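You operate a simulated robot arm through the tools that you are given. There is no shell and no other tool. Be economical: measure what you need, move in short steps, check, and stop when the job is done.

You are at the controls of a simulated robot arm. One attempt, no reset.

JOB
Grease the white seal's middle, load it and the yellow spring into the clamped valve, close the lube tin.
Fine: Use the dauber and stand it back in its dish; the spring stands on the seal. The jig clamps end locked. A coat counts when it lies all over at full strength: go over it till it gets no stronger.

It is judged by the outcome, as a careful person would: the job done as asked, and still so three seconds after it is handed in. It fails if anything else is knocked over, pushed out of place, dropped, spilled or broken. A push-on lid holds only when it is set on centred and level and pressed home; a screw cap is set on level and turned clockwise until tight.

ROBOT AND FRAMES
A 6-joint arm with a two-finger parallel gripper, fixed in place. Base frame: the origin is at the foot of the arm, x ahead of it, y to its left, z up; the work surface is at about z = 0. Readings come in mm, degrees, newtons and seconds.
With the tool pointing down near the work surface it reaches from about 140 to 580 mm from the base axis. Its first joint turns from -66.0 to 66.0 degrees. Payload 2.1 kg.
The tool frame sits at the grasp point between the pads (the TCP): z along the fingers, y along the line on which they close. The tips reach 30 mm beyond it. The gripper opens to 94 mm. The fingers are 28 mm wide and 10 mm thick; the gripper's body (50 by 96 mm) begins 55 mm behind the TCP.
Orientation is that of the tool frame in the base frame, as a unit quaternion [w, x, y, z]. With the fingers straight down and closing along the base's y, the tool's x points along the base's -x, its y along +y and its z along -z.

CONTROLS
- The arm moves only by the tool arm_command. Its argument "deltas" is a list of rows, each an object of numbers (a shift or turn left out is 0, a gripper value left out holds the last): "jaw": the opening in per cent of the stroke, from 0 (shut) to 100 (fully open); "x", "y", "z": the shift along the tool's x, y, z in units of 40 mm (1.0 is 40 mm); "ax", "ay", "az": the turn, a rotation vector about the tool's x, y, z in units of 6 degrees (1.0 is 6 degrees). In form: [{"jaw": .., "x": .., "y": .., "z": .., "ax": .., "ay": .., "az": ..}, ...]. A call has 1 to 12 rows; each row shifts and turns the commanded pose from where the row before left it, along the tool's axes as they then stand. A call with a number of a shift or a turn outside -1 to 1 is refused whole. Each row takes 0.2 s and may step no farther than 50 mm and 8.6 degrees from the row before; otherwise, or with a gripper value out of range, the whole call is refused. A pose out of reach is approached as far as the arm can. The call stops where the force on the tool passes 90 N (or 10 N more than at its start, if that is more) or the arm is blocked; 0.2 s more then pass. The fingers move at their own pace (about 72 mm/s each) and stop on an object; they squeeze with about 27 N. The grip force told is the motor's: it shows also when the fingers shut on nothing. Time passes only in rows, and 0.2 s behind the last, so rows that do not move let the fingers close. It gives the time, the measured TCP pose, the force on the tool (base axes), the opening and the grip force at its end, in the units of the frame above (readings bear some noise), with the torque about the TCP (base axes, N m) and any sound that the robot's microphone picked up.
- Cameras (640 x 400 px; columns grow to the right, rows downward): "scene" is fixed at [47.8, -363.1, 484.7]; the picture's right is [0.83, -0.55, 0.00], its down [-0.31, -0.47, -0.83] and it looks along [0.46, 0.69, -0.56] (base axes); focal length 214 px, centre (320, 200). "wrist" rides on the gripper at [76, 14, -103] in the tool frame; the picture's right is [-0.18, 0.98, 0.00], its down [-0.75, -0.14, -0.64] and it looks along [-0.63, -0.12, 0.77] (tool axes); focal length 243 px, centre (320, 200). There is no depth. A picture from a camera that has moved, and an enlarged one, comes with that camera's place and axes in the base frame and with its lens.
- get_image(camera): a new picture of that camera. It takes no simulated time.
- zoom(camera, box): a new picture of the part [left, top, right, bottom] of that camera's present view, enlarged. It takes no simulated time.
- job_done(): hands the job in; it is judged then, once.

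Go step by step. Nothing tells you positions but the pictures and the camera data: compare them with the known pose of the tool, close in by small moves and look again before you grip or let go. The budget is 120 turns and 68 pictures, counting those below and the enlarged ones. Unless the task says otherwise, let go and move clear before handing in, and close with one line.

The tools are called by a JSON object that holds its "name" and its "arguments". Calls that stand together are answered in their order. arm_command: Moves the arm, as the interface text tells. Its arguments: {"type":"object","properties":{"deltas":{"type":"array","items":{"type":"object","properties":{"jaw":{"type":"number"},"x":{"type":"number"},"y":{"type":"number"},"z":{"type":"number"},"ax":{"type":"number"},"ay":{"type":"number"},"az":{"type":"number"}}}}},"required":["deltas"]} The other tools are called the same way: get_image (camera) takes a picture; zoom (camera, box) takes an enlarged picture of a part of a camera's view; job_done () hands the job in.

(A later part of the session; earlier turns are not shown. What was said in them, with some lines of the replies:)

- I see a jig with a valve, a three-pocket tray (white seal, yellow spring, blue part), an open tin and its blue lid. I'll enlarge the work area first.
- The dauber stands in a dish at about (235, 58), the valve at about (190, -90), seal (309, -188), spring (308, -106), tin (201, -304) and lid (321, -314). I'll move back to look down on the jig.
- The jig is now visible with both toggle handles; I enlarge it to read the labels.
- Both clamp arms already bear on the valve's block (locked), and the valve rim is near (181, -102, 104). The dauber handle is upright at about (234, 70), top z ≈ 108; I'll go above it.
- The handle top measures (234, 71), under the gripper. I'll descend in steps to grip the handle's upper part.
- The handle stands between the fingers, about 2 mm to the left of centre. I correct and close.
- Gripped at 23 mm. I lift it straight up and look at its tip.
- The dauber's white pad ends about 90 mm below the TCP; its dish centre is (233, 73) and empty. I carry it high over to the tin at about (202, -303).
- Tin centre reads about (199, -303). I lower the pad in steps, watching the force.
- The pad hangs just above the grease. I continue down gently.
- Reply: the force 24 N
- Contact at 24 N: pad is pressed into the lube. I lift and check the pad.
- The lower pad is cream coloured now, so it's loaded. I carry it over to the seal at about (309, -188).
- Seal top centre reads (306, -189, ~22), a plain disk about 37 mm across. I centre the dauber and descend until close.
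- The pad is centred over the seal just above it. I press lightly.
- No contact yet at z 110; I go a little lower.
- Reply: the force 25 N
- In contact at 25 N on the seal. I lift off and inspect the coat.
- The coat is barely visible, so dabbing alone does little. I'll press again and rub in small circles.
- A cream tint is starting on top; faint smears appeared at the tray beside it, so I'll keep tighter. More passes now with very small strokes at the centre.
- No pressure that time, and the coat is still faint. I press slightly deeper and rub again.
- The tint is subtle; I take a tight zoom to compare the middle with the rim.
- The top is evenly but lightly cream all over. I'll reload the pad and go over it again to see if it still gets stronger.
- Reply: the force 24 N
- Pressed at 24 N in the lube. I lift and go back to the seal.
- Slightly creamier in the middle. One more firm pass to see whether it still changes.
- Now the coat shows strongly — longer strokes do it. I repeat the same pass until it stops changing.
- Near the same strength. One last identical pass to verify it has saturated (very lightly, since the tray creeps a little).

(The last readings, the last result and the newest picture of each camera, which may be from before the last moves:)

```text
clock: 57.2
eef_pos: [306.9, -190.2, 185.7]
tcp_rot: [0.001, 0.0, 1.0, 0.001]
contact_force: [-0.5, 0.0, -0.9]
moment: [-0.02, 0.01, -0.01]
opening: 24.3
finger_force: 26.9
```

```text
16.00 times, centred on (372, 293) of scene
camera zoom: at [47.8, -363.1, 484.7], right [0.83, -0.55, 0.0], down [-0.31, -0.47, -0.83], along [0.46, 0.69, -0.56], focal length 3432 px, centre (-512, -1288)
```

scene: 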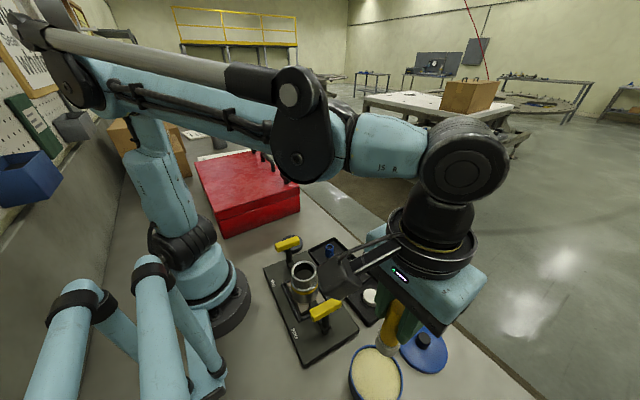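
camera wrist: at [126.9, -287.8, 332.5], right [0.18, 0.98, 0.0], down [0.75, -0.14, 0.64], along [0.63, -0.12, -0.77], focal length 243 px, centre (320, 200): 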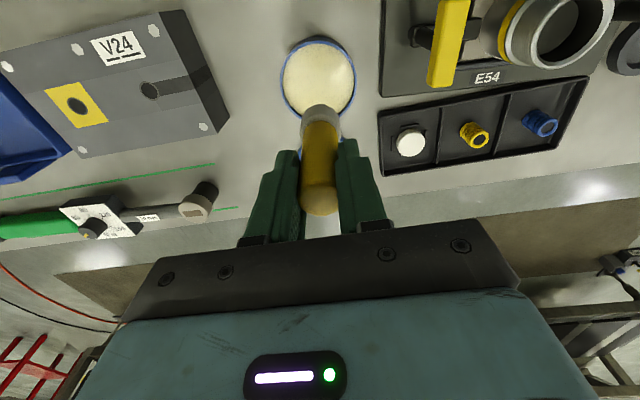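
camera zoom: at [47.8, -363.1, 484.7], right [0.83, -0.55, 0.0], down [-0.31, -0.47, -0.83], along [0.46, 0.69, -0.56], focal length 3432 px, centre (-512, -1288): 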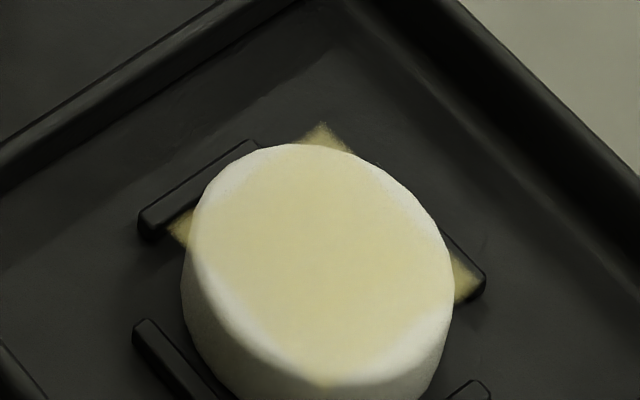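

The coat no longer changes: saturated. I carry the dauber back above its dish.

{"name": "arm_command", "arguments": {"deltas": [{"z": -1}, {"x": 0.26, "y": 0.9386}, {"x": 0.26, "y": 0.9386}, {"x": 0.26, "y": 0.9386}, {"x": 0.26, "y": 0.9386}, {"x": 0.26, "y": 0.9386}, {"x": 0.26, "y": 0.9386}, {"x": 0.26, "y": 0.9386}, {}]}}

{"name": "zoom", "arguments": {"camera": "wrist", "box": [220, 20, 420, 220]}}

{"name": "zoom", "arguments": {"camera": "scene", "box": [240, 110, 400, 260]}}

```text
clock: 59.2
eef_pos: [234.2, 72.4, 226.1]
tcp_rot: [0.001, 0.0, 1.0, 0.001]
contact_force: [0.8, 0.5, -1.7]
moment: [0.0, 0.0, 0.02]
opening: 24.1
finger_force: 27.2
```

```text
2.00 times, centred on (320, 120) of wrist
camera zoom: at [159.5, 86.8, 328.6], right [0.18, 0.98, 0.0], down [0.75, -0.14, 0.64], along [0.63, -0.12, -0.77], focal length 485 px, centre (320, 360)
```

zoom: 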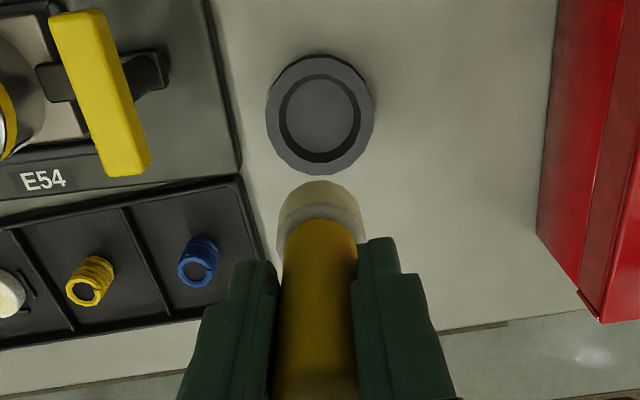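

```text
2.67 times, centred on (320, 185) of scene
camera zoom: at [47.8, -363.0, 484.7], right [0.83, -0.55, 0.0], down [-0.31, -0.47, -0.83], along [0.46, 0.69, -0.56], focal length 572 px, centre (320, 240)
```

zoom: 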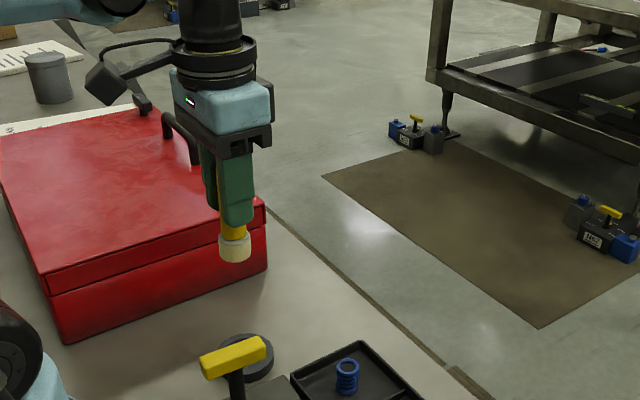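

It hangs upright over the dish. I lower it into the dish.

{"name": "arm_command", "arguments": {"deltas": [{"z": 0.95}, {"z": 0.95}, {"z": 0.9}, {"z": 0.4}, {"z": 0.1}, {}]}}

{"name": "zoom", "arguments": {"camera": "wrist", "box": [240, 50, 400, 150]}}

```text
clock: 60.6
eef_pos: [233.8, 72.9, 94.8]
tcp_rot: [0.001, -0.001, 1.0, 0.001]
contact_force: [-0.6, -0.3, -0.3]
moment: [-0.02, 0.02, -0.03]
opening: 23.9
finger_force: 26.9
```

```text
4.00 times, centred on (320, 100) of wrist
camera zoom: at [159.1, 87.9, 196.4], right [0.18, 0.98, 0.0], down [0.75, -0.14, 0.64], along [0.63, -0.12, -0.77], focal length 970 px, centre (320, 600)
```

zoom: 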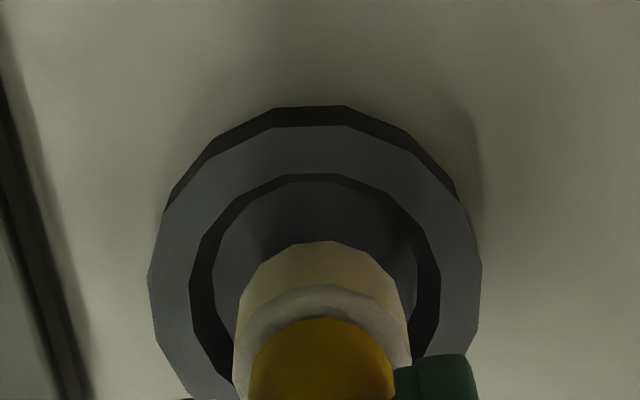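

{"name": "arm_command", "arguments": {"deltas": [{"z": 0.07}, {"z": 0.05}, {}]}}

```text
clock: 61.4
eef_pos: [233.4, 73.1, 90.2]
tcp_rot: [0.001, 0.0, 1.0, 0.001]
contact_force: [0.6, -0.5, -1.6]
moment: [-0.03, -0.01, 0.0]
opening: 24.1
finger_force: 27.4
```

{"name": "arm_command", "arguments": {"deltas": [{"z": 0.04}, {"z": 0.03}, {}]}}

```text
clock: 62.2
eef_pos: [233.3, 72.8, 88.0]
tcp_rot: [0.001, -0.001, 1.0, 0.001]
contact_force: [-0.5, -0.1, -0.3]
moment: [-0.03, 0.01, -0.02]
opening: 24.0
finger_force: 26.9
```

{"name": "arm_command", "arguments": {"deltas": [{"z": 0.03}, {"z": 0.03}, {}]}}

```text
clock: 63.0
eef_pos: [234.0, 72.7, 84.8]
tcp_rot: [0.0, -0.001, 1.0, 0.001]
contact_force: [0.7, -0.4, -1.5]
moment: [0.01, 0.02, -0.02]
opening: 24.2
finger_force: 26.9
```

{"name": "arm_command", "arguments": {"deltas": [{"z": 0.03}, {"z": 0.02}, {}]}}

{"name": "zoom", "arguments": {"camera": "wrist", "box": [240, 50, 400, 150]}}

```text
clock: 63.8
eef_pos: [233.7, 71.7, 84.0]
tcp_rot: [0.0, -0.001, 1.0, 0.001]
contact_force: [0.7, -0.7, -0.5]
moment: [0.01, 0.0, 0.0]
opening: 24.1
finger_force: 27.0
```

```text
4.00 times, centred on (320, 100) of wrist
camera zoom: at [159.0, 87.7, 184.3], right [0.18, 0.98, 0.0], down [0.75, -0.14, 0.64], along [0.63, -0.12, -0.77], focal length 970 px, centre (320, 600)
```

zoom: 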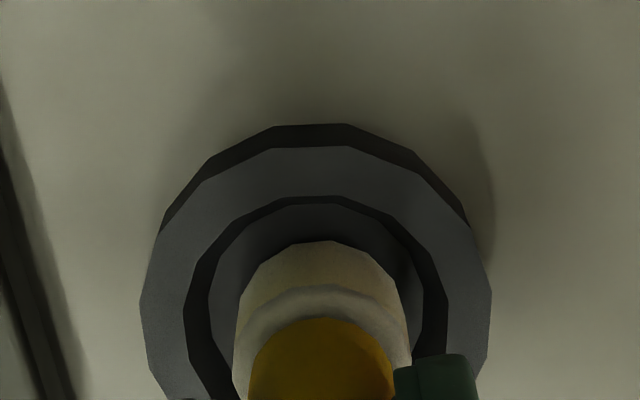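

{"name": "arm_command", "arguments": {"deltas": [{"y": -0.03, "z": 0.03}, {"z": 0.02}, {}]}}

```text
clock: 64.6
eef_pos: [232.9, 72.3, 81.1]
tcp_rot: [0.001, -0.001, 1.0, 0.001]
contact_force: [1.3, 1.2, 22.6]
moment: [0.14, -0.38, -0.01]
opening: 24.1
finger_force: 26.9
```

It's standing on the dish floor. I ease off, open and rise clear.

{"name": "arm_command", "arguments": {"deltas": [{"z": -0.01}, {"jaw": 30}, {"jaw": 40}, {"jaw": 55}, {"jaw": 55}, {"z": -0.6}, {"z": -0.9}, {"z": -1}, {"z": -1}]}}

{"name": "get_image", "arguments": {"camera": "wrist"}}

```text
clock: 66.6
eef_pos: [231.8, 71.7, 221.7]
tcp_rot: [0.001, -0.001, 1.0, 0.001]
contact_force: [0.2, -0.2, -0.3]
moment: [-0.03, -0.02, 0.0]
opening: 51.8
finger_force: 0.0
```

```text
24 pictures are left
camera wrist: at [156.0, 85.7, 323.4], right [0.18, 0.98, 0.0], down [0.75, -0.14, 0.64], along [0.63, -0.12, -0.77], focal length 243 px, centre (320, 200)
```

wrist: 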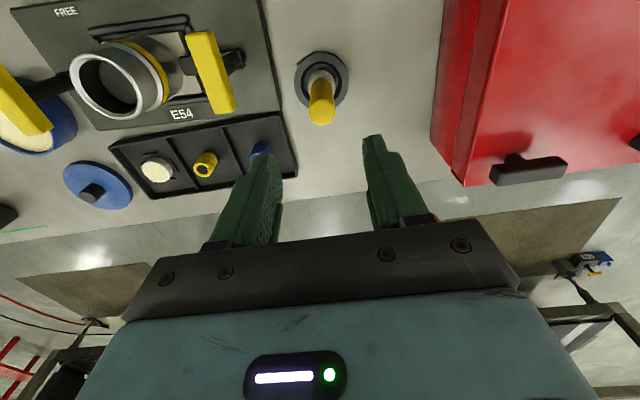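

The dauber stands in its dish. Now I go above the seal with the jaws about 45 mm open.

{"name": "arm_command", "arguments": {"deltas": [{"jaw": 48, "x": -0.26, "y": -0.935, "z": 0.1}, {"x": -0.26, "y": -0.935, "z": 0.1}, {"x": -0.26, "y": -0.935, "z": 0.1}, {"x": -0.26, "y": -0.935, "z": 0.4}, {"x": -0.26, "y": -0.935, "z": 0.4}, {"x": -0.26, "y": -0.935, "z": 0.4}, {"x": -0.26, "y": -0.935, "z": 0.4}, {"z": 0.5}, {"z": 0.5}, {}]}}

{"name": "get_image", "arguments": {"camera": "wrist"}}

```text
clock: 68.8
eef_pos: [306.9, -190.0, 105.3]
tcp_rot: [0.001, -0.001, 1.0, 0.001]
contact_force: [-0.7, -0.4, -0.7]
moment: [-0.03, -0.01, -0.01]
opening: 45.0
finger_force: 0.0
```

```text
23 pictures are left
camera wrist: at [231.8, -175.7, 206.5], right [0.18, 0.98, 0.0], down [0.75, -0.14, 0.64], along [0.63, -0.12, -0.77], focal length 243 px, centre (320, 200)
```

wrist: 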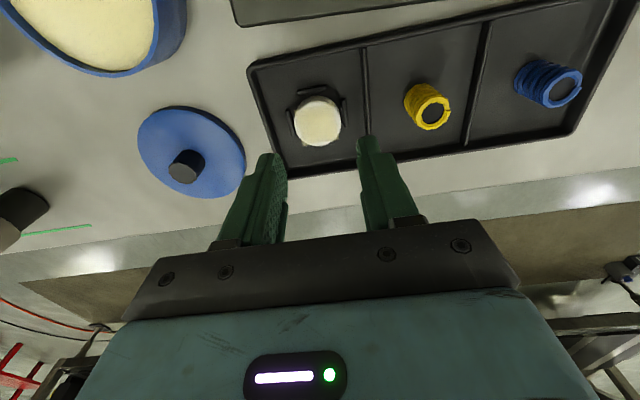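

Seal reads (306, -191.5), centred between the fingers. I descend toward it.

{"name": "arm_command", "arguments": {"deltas": [{"x": 0.03, "z": 0.8}, {"z": 0.6}, {"z": 0.15}, {}]}}

{"name": "zoom", "arguments": {"camera": "wrist", "box": [220, 80, 420, 230]}}

{"name": "zoom", "arguments": {"camera": "scene", "box": [340, 260, 420, 320]}}

```text
clock: 69.8
eef_pos: [307.1, -190.5, 43.9]
tcp_rot: [0.002, -0.001, 1.0, 0.001]
contact_force: [0.1, 0.0, 0.3]
moment: [-0.02, -0.01, 0.0]
opening: 45.1
finger_force: 0.0
```

```text
2.67 times, centred on (320, 155) of wrist
camera zoom: at [231.0, -175.5, 144.6], right [0.18, 0.98, 0.0], down [0.75, -0.14, 0.64], along [0.63, -0.12, -0.77], focal length 647 px, centre (320, 320)
```

zoom: 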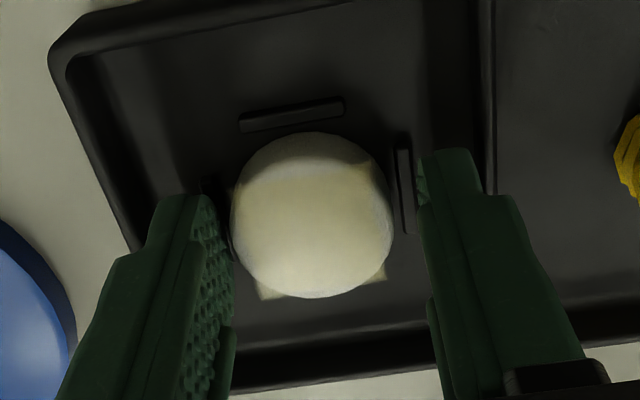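

```text
6.67 times, centred on (380, 290) of scene
camera zoom: at [47.8, -363.1, 484.7], right [0.83, -0.55, 0.0], down [-0.31, -0.47, -0.83], along [0.46, 0.69, -0.56], focal length 1430 px, centre (-80, -400)
```

zoom: 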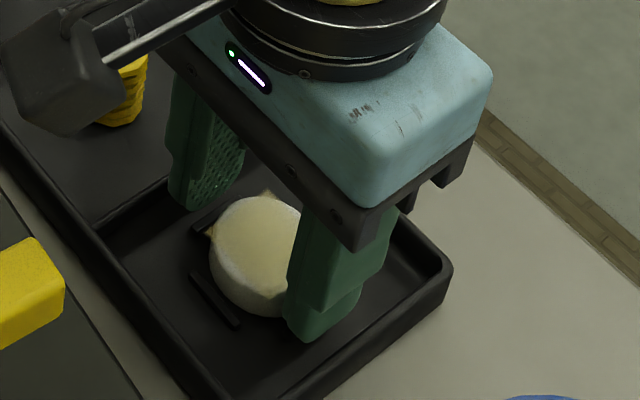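

Well placed on both sides. I lower 4 mm more and close gently.

{"name": "arm_command", "arguments": {"deltas": [{"y": -0.01, "z": 0.11}, {}, {"jaw": 44}, {"jaw": 41}, {"jaw": 38}, {"jaw": 35}, {"jaw": 30}, {}, {}]}}

{"name": "zoom", "arguments": {"camera": "wrist", "box": [220, 80, 420, 230]}}

```text
clock: 71.8
eef_pos: [306.1, -191.9, 38.9]
tcp_rot: [0.001, 0.0, 1.0, 0.0]
contact_force: [-1.7, -3.5, 54.7]
moment: [-0.24, 0.04, -0.05]
opening: 43.3
finger_force: 13.1
```

```text
2.67 times, centred on (320, 155) of wrist
camera zoom: at [230.8, -176.2, 141.1], right [0.18, 0.98, 0.0], down [0.75, -0.14, 0.64], along [0.63, -0.12, -0.77], focal length 647 px, centre (320, 320)
```

zoom: 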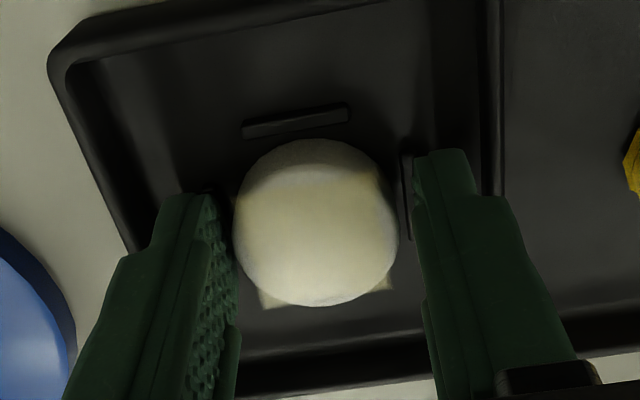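

The fingertips rest on the locating ridges (55 N). I open slightly, rise until free, and then close above the ridges.

{"name": "arm_command", "arguments": {"deltas": [{"jaw": 48}, {"z": -0.06}, {}]}}

```text
clock: 72.6
eef_pos: [305.4, -190.9, 42.3]
tcp_rot: [0.001, -0.001, 1.0, 0.001]
contact_force: [-0.5, -0.2, 0.2]
moment: [-0.01, -0.01, 0.02]
opening: 44.8
finger_force: 0.1
```

{"name": "arm_command", "arguments": {"deltas": [{"z": 0.02}, {}]}}

```text
clock: 73.2
eef_pos: [306.1, -189.9, 40.0]
tcp_rot: [0.001, -0.001, 1.0, 0.001]
contact_force: [0.2, -0.8, -0.3]
moment: [0.02, 0.03, -0.03]
opening: 45.1
finger_force: 0.0
```

{"name": "arm_command", "arguments": {"deltas": [{"jaw": 44}, {"jaw": 41}, {"jaw": 38}, {"jaw": 35}, {"jaw": 30}, {"jaw": 20}, {}]}}

```text
clock: 74.8
eef_pos: [306.3, -191.4, 40.5]
tcp_rot: [0.001, -0.001, 1.0, 0.001]
contact_force: [0.2, -0.3, 1.3]
moment: [-0.1, 0.02, -0.02]
opening: 35.6
finger_force: 26.9
```

Gripped at 35.6 mm. I lift slowly and check.

{"name": "arm_command", "arguments": {"deltas": [{"z": -0.2}, {"z": -0.4}, {"z": -0.7}, {"z": -0.9}, {"z": -0.9}, {"z": -0.6}, {}]}}

{"name": "zoom", "arguments": {"camera": "scene", "box": [340, 190, 460, 320]}}

```text
clock: 76.4
eef_pos: [306.6, -190.1, 187.6]
tcp_rot: [0.001, -0.001, 1.0, 0.002]
contact_force: [-0.3, 0.2, -0.4]
moment: [0.02, 0.02, 0.0]
opening: 35.5
finger_force: 27.1
```

```text
3.08 times, centred on (400, 255) of scene
camera zoom: at [47.8, -363.1, 484.7], right [0.83, -0.55, 0.0], down [-0.31, -0.47, -0.83], along [0.46, 0.69, -0.56], focal length 660 px, centre (74, 31)
```

zoom: 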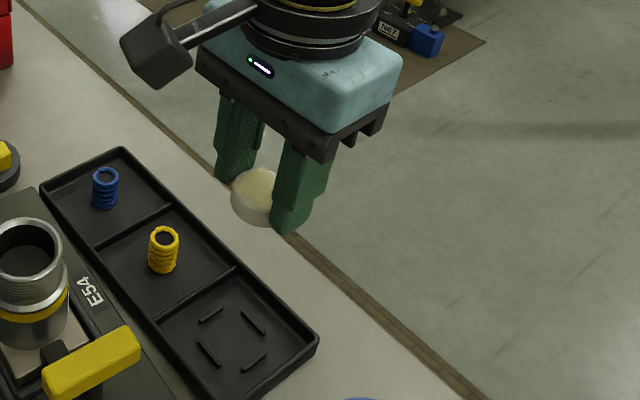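

Seal is held level and the tray is clear. I move it over the valve at about (182, -101).

{"name": "arm_command", "arguments": {"deltas": [{"x": 0.778, "y": 0.564}, {"x": 0.778, "y": 0.564}, {"x": 0.778, "y": 0.564}, {"x": 0.778, "y": 0.564}, {}]}}

{"name": "zoom", "arguments": {"camera": "wrist", "box": [220, 40, 420, 220]}}

{"name": "zoom", "arguments": {"camera": "scene", "box": [260, 200, 380, 320]}}

```text
clock: 77.6
eef_pos: [181.2, -99.6, 188.5]
tcp_rot: [0.001, 0.0, 1.0, 0.001]
contact_force: [0.8, 0.1, -0.6]
moment: [0.01, 0.0, 0.0]
opening: 35.6
finger_force: 27.3
```

```text
2.22 times, centred on (320, 130) of wrist
camera zoom: at [106.0, -84.7, 289.5], right [0.18, 0.98, 0.0], down [0.75, -0.14, 0.64], along [0.63, -0.12, -0.77], focal length 539 px, centre (320, 356)
```

zoom: 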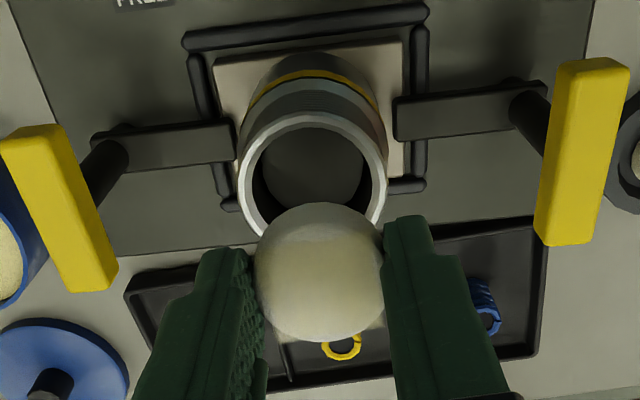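

```text
3.33 times, centred on (320, 260) of scene
camera zoom: at [47.8, -363.0, 484.7], right [0.83, -0.55, 0.0], down [-0.31, -0.47, -0.83], along [0.46, 0.69, -0.56], focal length 715 px, centre (320, 0)
```

zoom: 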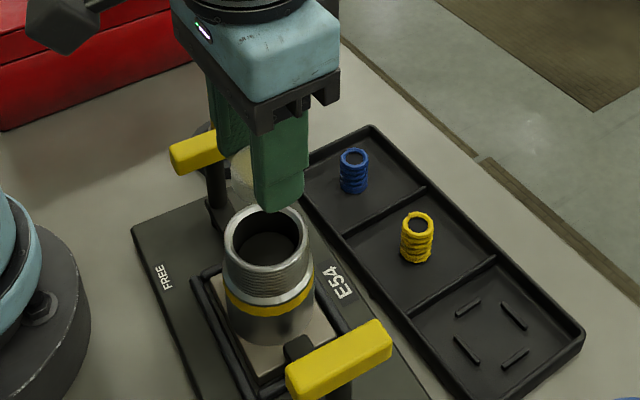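

The valve rim is at (181, -102, 103). I nudge and lower the seal to just above the rim to check alignment.

{"name": "arm_command", "arguments": {"deltas": [{"x": 0.02, "y": -0.03, "z": 0.6}, {"z": 0.45}, {}]}}

{"name": "zoom", "arguments": {"camera": "wrist", "box": [240, 80, 400, 200]}}

{"name": "zoom", "arguments": {"camera": "scene", "box": [270, 230, 350, 300]}}

```text
clock: 78.4
eef_pos: [179.4, -101.9, 147.8]
tcp_rot: [0.001, 0.0, 1.0, 0.001]
contact_force: [-0.3, 0.3, -0.7]
moment: [0.01, 0.0, 0.02]
opening: 35.6
finger_force: 27.6
```

```text
3.33 times, centred on (320, 140) of wrist
camera zoom: at [105.3, -86.7, 248.8], right [0.18, 0.98, 0.0], down [0.75, -0.14, 0.64], along [0.63, -0.12, -0.77], focal length 809 px, centre (320, 400)
```

zoom: 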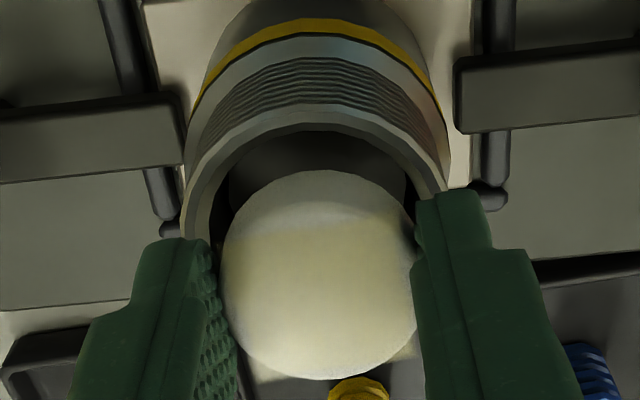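

```text
5.71 times, centred on (310, 265) of scene
camera zoom: at [47.8, -363.1, 484.7], right [0.83, -0.55, 0.0], down [-0.31, -0.47, -0.83], along [0.46, 0.69, -0.56], focal length 1226 px, centre (377, -171)
```

zoom: 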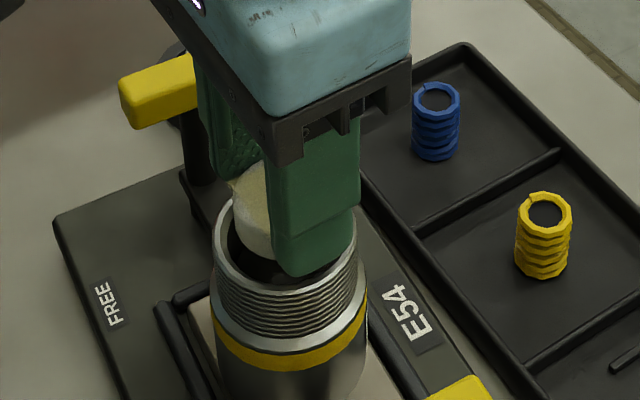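

The axes match within about 1 mm. I shift 1 mm in y and lower so the seal's lower edge enters the bore.

{"name": "arm_command", "arguments": {"deltas": [{"y": -0.025, "z": 0.1}, {"z": 0.1}, {"z": 0.06}, {}]}}

{"name": "zoom", "arguments": {"camera": "scene", "box": [270, 230, 350, 300]}}

```text
clock: 79.4
eef_pos: [181.2, -103.7, 137.7]
tcp_rot: [-0.002, 0.0, 1.0, 0.001]
contact_force: [-11.2, 9.8, 64.0]
moment: [-0.77, 0.27, -0.11]
opening: 35.3
finger_force: 27.3
```

```text
5.71 times, centred on (310, 265) of scene
camera zoom: at [47.7, -363.0, 484.8], right [0.83, -0.55, 0.0], down [-0.31, -0.47, -0.83], along [0.46, 0.69, -0.56], focal length 1226 px, centre (377, -171)
```

zoom: 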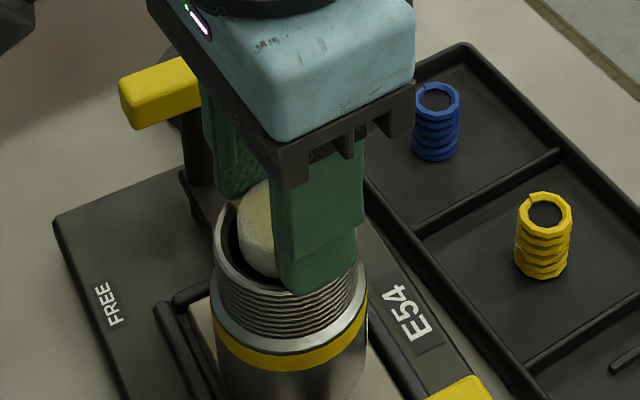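

The fingertips now rest on the rim with the seal's lower part inside the bore. I relieve the pressure and release.

{"name": "arm_command", "arguments": {"deltas": [{"z": -0.04}, {}, {"jaw": 50}, {"jaw": 50}, {}, {}]}}

{"name": "zoom", "arguments": {"camera": "wrist", "box": [240, 80, 400, 200]}}

```text
clock: 80.8
eef_pos: [181.8, -102.5, 137.3]
tcp_rot: [0.001, 0.0, 1.0, 0.001]
contact_force: [1.9, 1.8, 14.6]
moment: [-0.3, 0.02, -0.14]
opening: 45.9
finger_force: 0.1
```

```text
3.33 times, centred on (320, 140) of wrist
camera zoom: at [105.8, -87.8, 239.4], right [0.18, 0.98, 0.0], down [0.75, -0.14, 0.64], along [0.63, -0.12, -0.77], focal length 809 px, centre (320, 400)
```

zoom: 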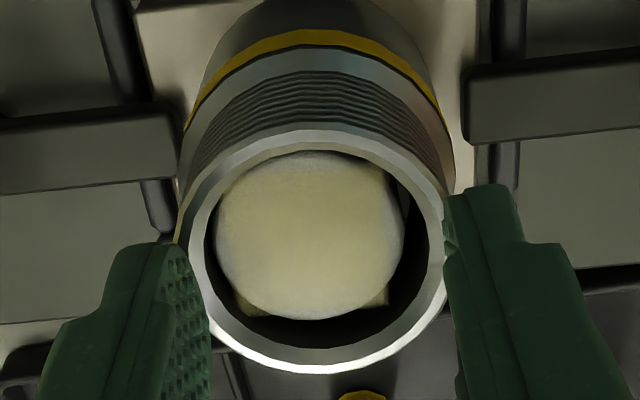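

The seal lies in the bore, coated face up. I rise and go over the yellow spring at about (307, -109).

{"name": "arm_command", "arguments": {"deltas": [{"z": -0.4}, {"z": -0.9}, {"x": -0.79, "y": -0.033}, {"x": -0.79, "y": -0.033}, {"x": -0.79, "y": -0.033}, {"x": -0.79, "y": -0.033}, {"z": 0.9}, {"z": 0.9}, {"z": 0.6}, {}]}}

{"name": "get_image", "arguments": {"camera": "wrist"}}

```text
clock: 83.0
eef_pos: [307.4, -108.4, 93.6]
tcp_rot: [0.0, 0.0, 1.0, -0.001]
contact_force: [-0.3, -0.4, -0.3]
moment: [0.02, 0.0, -0.03]
opening: 47.1
finger_force: 0.0
```

```text
12 pictures are left
camera wrist: at [231.5, -93.5, 194.9], right [0.18, 0.98, 0.0], down [0.75, -0.14, 0.64], along [0.63, -0.12, -0.77], focal length 243 px, centre (320, 200)
```

wrist: 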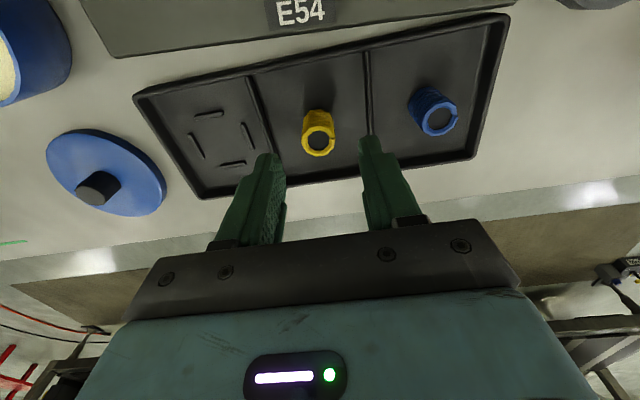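

Spring is centred between the fingers. I descend to grip its upper third and close.

{"name": "arm_command", "arguments": {"deltas": [{"y": -0.015, "z": 0.6}, {"z": 0.35}, {"jaw": 40}, {"jaw": 32}, {"jaw": 26}, {"jaw": 20}, {"jaw": 10}, {}, {}]}}

```text
clock: 85.0
eef_pos: [308.2, -108.1, 56.4]
tcp_rot: [0.001, -0.001, 1.0, 0.001]
contact_force: [-0.3, -0.7, 0.1]
moment: [0.0, 0.02, -0.02]
opening: 23.2
finger_force: 27.5
```

Gripped at 23 mm. I lift it and bring it above the valve.

{"name": "arm_command", "arguments": {"deltas": [{"z": -0.4}, {"z": -0.9}, {"z": -1}, {"z": -1}, {"x": 0.795, "y": 0.034}, {"x": 0.795, "y": 0.034}, {"x": 0.795, "y": 0.034}, {"x": 0.795, "y": 0.034}, {}]}}

{"name": "zoom", "arguments": {"camera": "wrist", "box": [240, 60, 400, 180]}}

```text
clock: 87.0
eef_pos: [179.9, -103.9, 187.8]
tcp_rot: [0.001, -0.002, 1.0, 0.002]
contact_force: [-0.2, -0.2, -0.7]
moment: [-0.02, 0.01, 0.04]
opening: 23.3
finger_force: 26.7
```

```text
3.33 times, centred on (320, 120) of wrist
camera zoom: at [104.8, -88.7, 288.4], right [0.18, 0.98, 0.0], down [0.75, -0.14, 0.64], along [0.63, -0.12, -0.77], focal length 809 px, centre (320, 467)
```

zoom: 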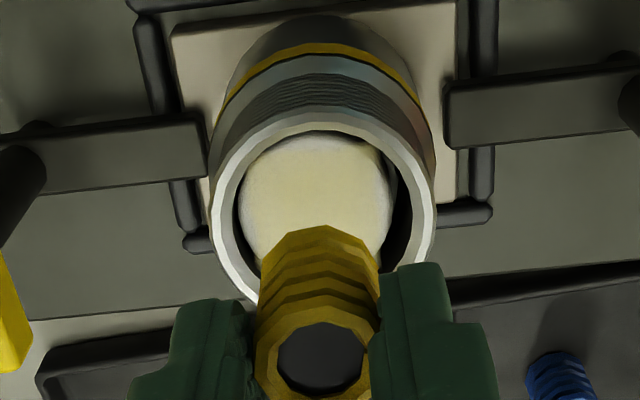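

Spring, seal and bore are aligned within 1 mm. I lower the spring into the bore by feel.

{"name": "arm_command", "arguments": {"deltas": [{"y": -0.015, "z": 0.4}, {"z": 0.3}, {"z": 0.1}, {}]}}

{"name": "arm_command", "arguments": {"deltas": [{"z": 0.05}, {"z": 0.04}, {}]}}

```text
clock: 88.0
eef_pos: [180.7, -103.8, 155.6]
tcp_rot: [0.001, -0.001, 1.0, 0.001]
contact_force: [0.0, -0.2, -0.7]
moment: [-0.01, 0.01, 0.01]
opening: 23.0
finger_force: 26.9
```

```text
clock: 88.8
eef_pos: [180.8, -102.8, 152.1]
tcp_rot: [0.002, 0.0, 1.0, 0.002]
contact_force: [-0.6, -0.4, 0.3]
moment: [-0.06, 0.02, 0.0]
opening: 23.3
finger_force: 26.4
```

{"name": "arm_command", "arguments": {"deltas": [{"z": 0.04}, {"z": 0.04}, {}]}}

{"name": "arm_command", "arguments": {"deltas": [{"z": 0.04}, {"z": 0.03}, {}]}}

```text
clock: 89.6
eef_pos: [179.7, -103.6, 148.4]
tcp_rot: [0.001, -0.001, 1.0, 0.001]
contact_force: [1.2, 0.4, 2.9]
moment: [0.0, -0.02, -0.01]
opening: 23.0
finger_force: 27.1
```

```text
clock: 90.4
eef_pos: [181.3, -104.9, 144.9]
tcp_rot: [0.001, -0.001, 1.0, 0.001]
contact_force: [0.7, -1.7, 1.7]
moment: [-0.1, 0.02, -0.02]
opening: 23.1
finger_force: 26.8
```

{"name": "zoom", "arguments": {"camera": "wrist", "box": [240, 80, 400, 200]}}

```text
3.33 times, centred on (320, 140) of wrist
camera zoom: at [104.7, -88.5, 247.0], right [0.18, 0.98, 0.0], down [0.75, -0.14, 0.64], along [0.63, -0.12, -0.77], focal length 809 px, centre (320, 400)
```

zoom: 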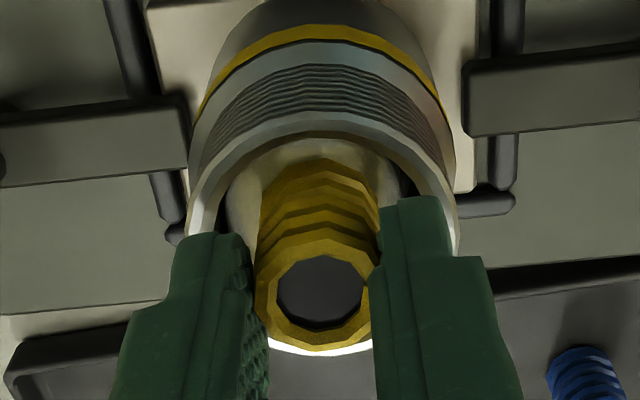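

The spring is inside the bore and close to the seal. I continue down in small steps.

{"name": "arm_command", "arguments": {"deltas": [{"z": 0.03}, {"z": 0.02}, {}]}}

{"name": "arm_command", "arguments": {"deltas": [{"z": 0.03}, {"z": 0.02}, {}]}}

```text
clock: 91.2
eef_pos: [180.9, -103.0, 144.5]
tcp_rot: [0.001, -0.001, 1.0, 0.001]
contact_force: [0.7, 1.7, 3.0]
moment: [0.06, -0.01, 0.02]
opening: 23.2
finger_force: 27.0
```

```text
clock: 92.0
eef_pos: [179.1, -104.7, 141.2]
tcp_rot: [0.001, -0.001, 1.0, 0.001]
contact_force: [0.6, 1.1, 2.0]
moment: [0.06, -0.04, -0.02]
opening: 23.2
finger_force: 26.9
```

{"name": "arm_command", "arguments": {"deltas": [{"z": 0.03}, {"z": 0.03}, {}]}}

{"name": "zoom", "arguments": {"camera": "scene", "box": [270, 230, 350, 300]}}

```text
clock: 92.8
eef_pos: [180.2, -104.3, 139.3]
tcp_rot: [0.0, 0.0, 1.0, 0.001]
contact_force: [-0.6, -0.2, 9.0]
moment: [0.02, 0.0, -0.09]
opening: 23.2
finger_force: 26.7
```

```text
5.71 times, centred on (310, 265) of scene
camera zoom: at [47.8, -363.0, 484.7], right [0.83, -0.55, 0.0], down [-0.31, -0.47, -0.83], along [0.46, 0.69, -0.56], focal length 1226 px, centre (377, -171)
```

zoom: 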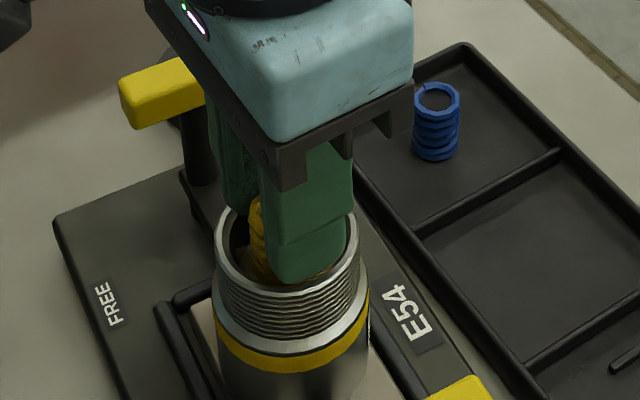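

{"name": "arm_command", "arguments": {"deltas": [{"z": 0.02}, {"z": 0.02}, {}]}}

```text
clock: 93.6
eef_pos: [181.1, -103.9, 138.1]
tcp_rot: [0.0, 0.0, 1.0, 0.0]
contact_force: [-6.6, -4.3, 39.9]
moment: [-0.04, 0.34, 0.02]
opening: 23.2
finger_force: 27.3
```

Firm, centred contact: the spring stands on the seated seal. I ease off, release and rise.

{"name": "arm_command", "arguments": {"deltas": [{"z": -0.03}, {}, {"jaw": 28}, {"jaw": 34}, {"jaw": 42}, {}, {"z": -0.4}, {"z": -0.8}, {"z": -1}, {}]}}

{"name": "zoom", "arguments": {"camera": "wrist", "box": [240, 40, 400, 160]}}

```text
clock: 95.8
eef_pos: [178.7, -105.3, 227.4]
tcp_rot: [0.002, 0.0, 1.0, 0.0]
contact_force: [-0.2, -0.2, 0.0]
moment: [0.01, -0.01, 0.02]
opening: 39.5
finger_force: 0.0
```

```text
3.33 times, centred on (320, 100) of wrist
camera zoom: at [103.8, -90.2, 329.4], right [0.18, 0.98, 0.0], down [0.75, -0.14, 0.64], along [0.63, -0.12, -0.77], focal length 809 px, centre (320, 533)
```

zoom: 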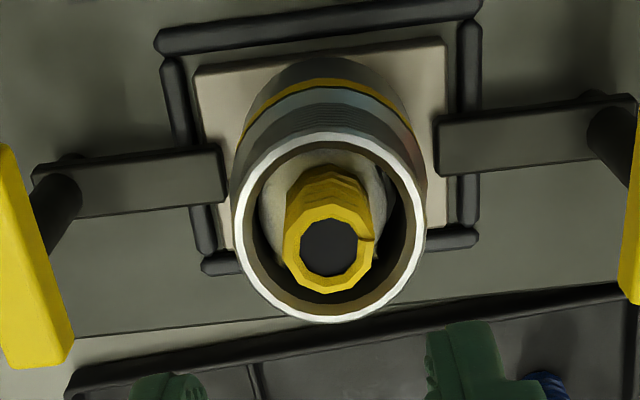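

The spring stands upright on the seal inside the valve. Now I go above the lid's knob at about (322, -313).

{"name": "arm_command", "arguments": {"deltas": [{"x": -0.59, "y": -0.868}, {"x": -0.59, "y": -0.868}, {"x": -0.59, "y": -0.868}, {"x": -0.59, "y": -0.868}, {"x": -0.59, "y": -0.868}, {"x": -0.59, "y": -0.868}, {"z": 0.97}, {"z": 0.97}, {"z": 0.97}, {}]}}

{"name": "get_image", "arguments": {"camera": "wrist"}}

```text
clock: 98.0
eef_pos: [320.4, -310.3, 110.6]
tcp_rot: [0.001, -0.001, 1.0, 0.002]
contact_force: [1.0, -0.5, 0.0]
moment: [-0.02, 0.01, 0.03]
opening: 39.4
finger_force: 0.0
```

```text
7 pictures are left
camera wrist: at [245.1, -295.0, 212.1], right [0.18, 0.98, 0.0], down [0.75, -0.14, 0.64], along [0.63, -0.12, -0.77], focal length 243 px, centre (320, 200)
```

wrist: 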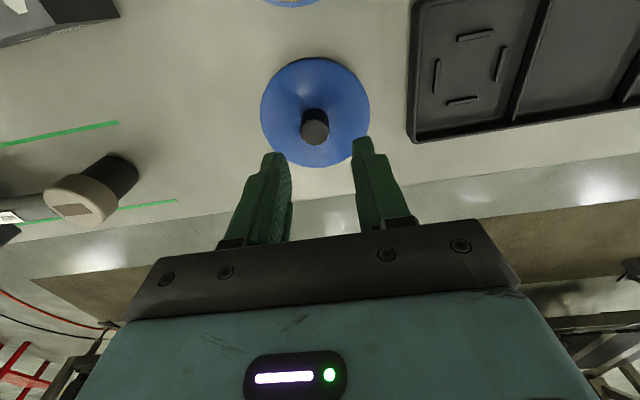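

Knob is near (321, -314), almost centred. I descend partway around it.

{"name": "arm_command", "arguments": {"deltas": [{"x": 0.02, "y": -0.03, "z": 0.8}, {"z": 0.65}, {"z": 0.05}, {}]}}

{"name": "zoom", "arguments": {"camera": "wrist", "box": [220, 70, 420, 220]}}

```text
clock: 99.0
eef_pos: [319.9, -313.6, 50.0]
tcp_rot: [0.001, 0.0, 1.0, 0.001]
contact_force: [0.3, -0.4, 0.3]
moment: [0.0, 0.01, -0.01]
opening: 39.3
finger_force: 0.1
```

```text
2.67 times, centred on (320, 145) of wrist
camera zoom: at [245.4, -297.8, 151.5], right [0.18, 0.98, 0.0], down [0.75, -0.14, 0.64], along [0.63, -0.12, -0.77], focal length 647 px, centre (320, 347)
```

zoom: 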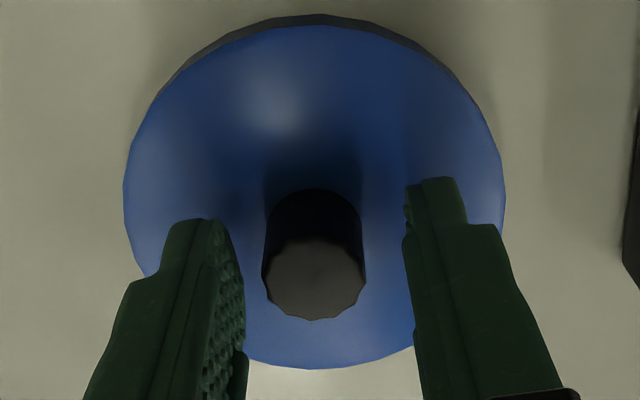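

Knob top is at z≈38, base ≈11, at (320, -314). I lower 4 mm and grip it.

{"name": "arm_command", "arguments": {"deltas": [{"x": 0.03, "y": -0.03, "z": 0.1}, {}, {"jaw": 34}, {"jaw": 28}, {"jaw": 22}, {"jaw": 10}, {}, {}]}}

```text
clock: 100.8
eef_pos: [319.6, -314.7, 47.3]
tcp_rot: [0.001, -0.001, 1.0, 0.001]
contact_force: [0.3, -0.7, -0.3]
moment: [-0.01, 0.0, 0.0]
opening: 22.2
finger_force: 26.7
```

Gripped at 22 mm. I lift the lid and bring it over the tin.

{"name": "arm_command", "arguments": {"deltas": [{"z": -0.4}, {"z": -0.7}, {"z": -0.8}, {"x": 0.76, "y": 0.075}, {"x": 0.76, "y": 0.075}, {"x": 0.76, "y": 0.075}, {"x": 0.76, "y": 0.075}, {}]}}

{"name": "zoom", "arguments": {"camera": "wrist", "box": [200, 0, 440, 200]}}

{"name": "zoom", "arguments": {"camera": "scene", "box": [310, 280, 450, 400]}}

```text
clock: 102.6
eef_pos: [199.3, -302.5, 120.7]
tcp_rot: [0.001, -0.001, 1.0, 0.0]
contact_force: [0.2, 0.5, -0.2]
moment: [0.02, -0.02, 0.0]
opening: 21.9
finger_force: 27.1
```

```text
2.00 times, centred on (320, 100) of wrist
camera zoom: at [123.1, -287.9, 223.2], right [0.18, 0.98, 0.0], down [0.75, -0.14, 0.64], along [0.63, -0.12, -0.77], focal length 485 px, centre (320, 400)
```

zoom: 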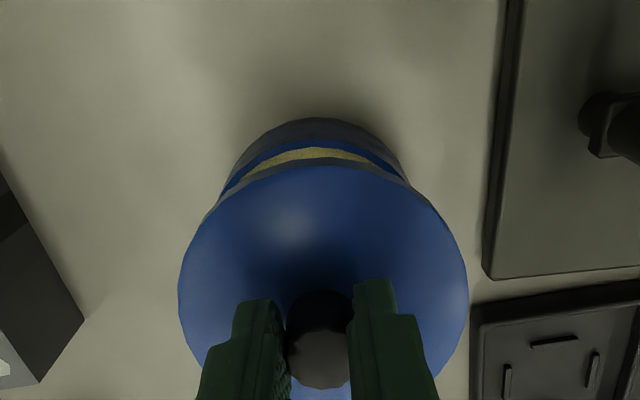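

```text
3.33 times, centred on (380, 340) of scene
camera zoom: at [47.8, -363.1, 484.7], right [0.83, -0.55, 0.0], down [-0.31, -0.47, -0.83], along [0.46, 0.69, -0.56], focal length 715 px, centre (120, -267)
```

zoom: 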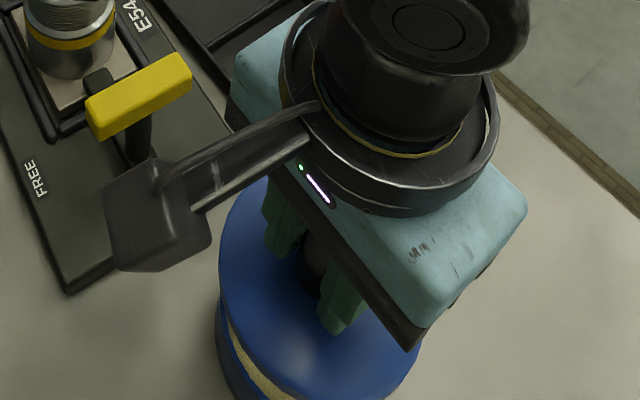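

The lid hangs level; from the edge arcs the knob sits about 6 mm ahead of TCP, and the tin's true centre is about 2 mm ahead and 1.7 mm to the right of the lid. I correct and lower close above the rim.

{"name": "arm_command", "arguments": {"deltas": [{"x": -0.05, "y": -0.0425, "z": 0.5}, {"z": 0.42}, {}]}}

{"name": "zoom", "arguments": {"camera": "wrist", "box": [220, 20, 420, 170]}}

```text
clock: 103.4
eef_pos: [201.7, -303.2, 85.7]
tcp_rot: [0.0, 0.0, 1.0, 0.001]
contact_force: [1.9, 0.0, 15.0]
moment: [0.02, 0.53, 0.01]
opening: 21.9
finger_force: 27.3
```

```text
2.67 times, centred on (320, 95) of wrist
camera zoom: at [125.8, -289.5, 187.3], right [0.18, 0.98, 0.0], down [0.75, -0.14, 0.64], along [0.63, -0.12, -0.77], focal length 647 px, centre (320, 480)
```

zoom: 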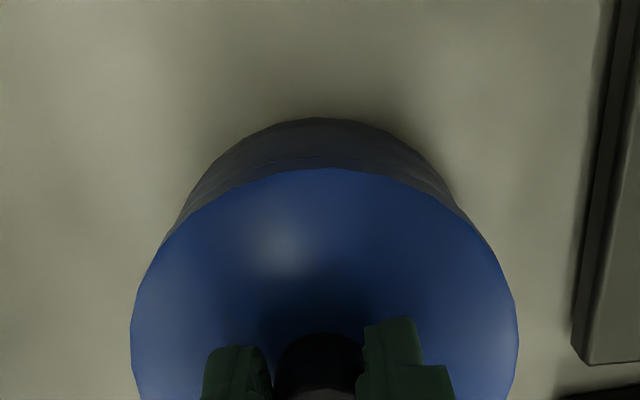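

Contact at the rear (-x) edge: the rim is at z≈39 and the lid is about 3 mm too far forward. I lift slightly, shift back and lower gently.

{"name": "arm_command", "arguments": {"deltas": [{"z": -0.08}, {"x": 0.08}, {}, {"z": 0.05}, {"z": 0.03}, {}]}}

```text
clock: 104.8
eef_pos: [198.0, -303.7, 85.2]
tcp_rot: [0.001, -0.001, 1.0, 0.001]
contact_force: [-0.7, 0.0, -0.5]
moment: [0.01, 0.01, 0.01]
opening: 22.2
finger_force: 27.2
```

No contact now at the same height. I continue down in small steps.

{"name": "arm_command", "arguments": {"deltas": [{"z": 0.03}, {"z": 0.02}, {}]}}

```text
clock: 105.6
eef_pos: [197.5, -305.0, 85.2]
tcp_rot: [0.001, 0.0, 1.0, 0.0]
contact_force: [-0.5, 0.0, 0.5]
moment: [0.01, 0.04, 0.0]
opening: 22.2
finger_force: 27.6
```

{"name": "arm_command", "arguments": {"deltas": [{"z": 0.03}, {"z": 0.02}, {}]}}

```text
clock: 106.4
eef_pos: [196.7, -303.1, 82.4]
tcp_rot: [0.002, -0.001, 1.0, 0.0]
contact_force: [0.2, -0.4, 0.3]
moment: [-0.03, 0.02, -0.01]
opening: 22.1
finger_force: 27.0
```

{"name": "arm_command", "arguments": {"deltas": [{"z": 0.03}, {"z": 0.02}, {}]}}

```text
clock: 107.2
eef_pos: [197.7, -304.4, 78.8]
tcp_rot: [0.001, 0.0, 1.0, 0.0]
contact_force: [3.2, -6.1, 34.0]
moment: [-0.19, -0.27, 0.01]
opening: 22.2
finger_force: 26.8
heard: snap
```

A snap was heard and the contact force is centred. I press a little more to be sure it's home all round.

{"name": "arm_command", "arguments": {"deltas": [{"z": 0.02}, {"z": 0.02}, {}]}}

```text
clock: 108.0
eef_pos: [197.6, -304.1, 76.8]
tcp_rot: [0.0, 0.0, 1.0, 0.0]
contact_force: [2.8, -6.7, 32.2]
moment: [-0.24, -0.31, -0.05]
opening: 22.2
finger_force: 26.9
```

The grip slips now at ~32 N. I release, rise, close the fingers and press on the knob top for a firm seat.

{"name": "arm_command", "arguments": {"deltas": [{"z": -0.02}, {"jaw": 30}, {"jaw": 42}, {}, {"z": -0.6}, {"z": -0.8}, {"x": -0.14, "jaw": 0}, {}, {}, {}, {}, {}]}}

{"name": "zoom", "arguments": {"camera": "wrist", "box": [200, 20, 440, 200]}}

```text
clock: 110.6
eef_pos: [203.9, -303.2, 135.6]
tcp_rot: [0.001, -0.001, 1.0, 0.001]
contact_force: [0.6, -0.9, -0.5]
moment: [-0.02, -0.02, -0.01]
opening: 0.1
finger_force: 27.1
```

```text
2.22 times, centred on (320, 110) of wrist
camera zoom: at [127.7, -288.1, 236.2], right [0.18, 0.98, 0.0], down [0.75, -0.14, 0.64], along [0.63, -0.12, -0.77], focal length 539 px, centre (320, 400)
```

zoom: 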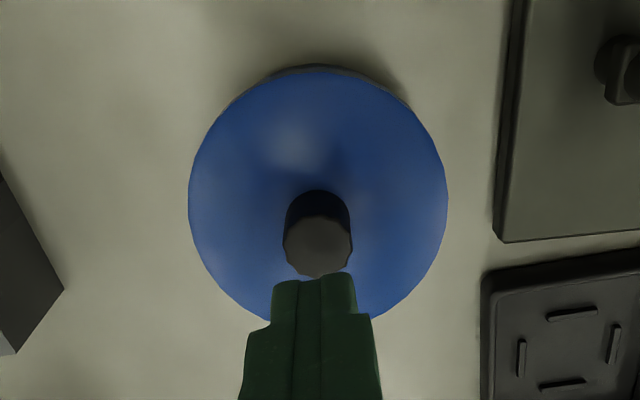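

The lid sits level and centred. I press on the knob's top with closed fingers.

{"name": "arm_command", "arguments": {"deltas": [{"x": -0.05, "z": 0.5}, {"z": 0.45}, {"z": 0.06}, {"z": 0.03}, {"z": 0.03}, {}]}}

```text
clock: 111.5
eef_pos: [205.8, -303.3, 97.0]
tcp_rot: [0.0, -0.002, 1.0, 0.002]
contact_force: [0.1, 1.1, 26.5]
moment: [0.04, 0.07, 0.01]
opening: 0.0
finger_force: 27.0
stopped in row 4: the force on the tool passed its limit at 99 N (the readings are from after the stop); the commanded pose is now the measured one
```

Nearly 100 N on the knob with no further snap: the lid is home. I rise clear and take a last look.

{"name": "arm_command", "arguments": {"deltas": [{"z": -0.5}, {"z": -0.9}, {"z": -1}, {"z": -1}, {"x": -0.8}, {"x": -0.8}, {"x": -0.8}, {}]}}

{"name": "get_image", "arguments": {"camera": "scene"}}

{"name": "zoom", "arguments": {"camera": "scene", "box": [240, 200, 420, 400]}}

```text
clock: 113.3
eef_pos: [302.6, -303.7, 229.9]
tcp_rot: [-0.001, 0.0, 1.0, 0.003]
contact_force: [0.3, 0.1, 0.6]
moment: [0.03, 0.05, 0.02]
opening: 0.1
finger_force: 26.9
```

```text
1 pictures are left
```

scene: 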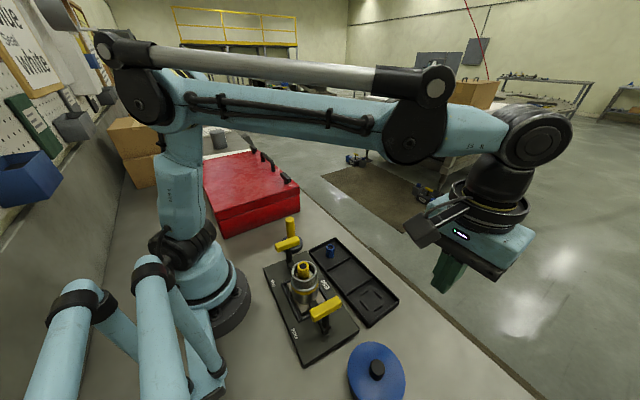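

```text
2.00 times, centred on (330, 300) of scene
camera zoom: at [47.8, -363.1, 484.7], right [0.83, -0.55, 0.0], down [-0.31, -0.47, -0.83], along [0.46, 0.69, -0.56], focal length 429 px, centre (300, 0)
```

zoom: 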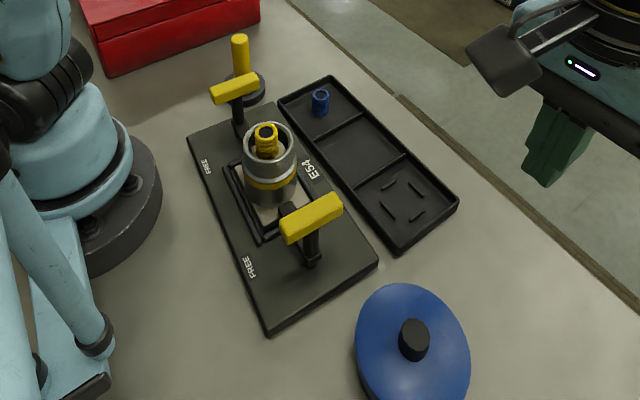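

Dauber is upright in its dish, the seal and spring are in the valve, both clamp arms are still over the block, and the tin is closed. I hand in.

{"name": "job_done", "arguments": {}}

```text
The job is handed in.
```

The seal's middle is greased, the seal and yellow spring are in the clamped valve, the dauber is back in its dish, the lube tin is closed, and the clamps stay locked; the tray crept an estimated 2–3 mm while I rubbed in the grease.
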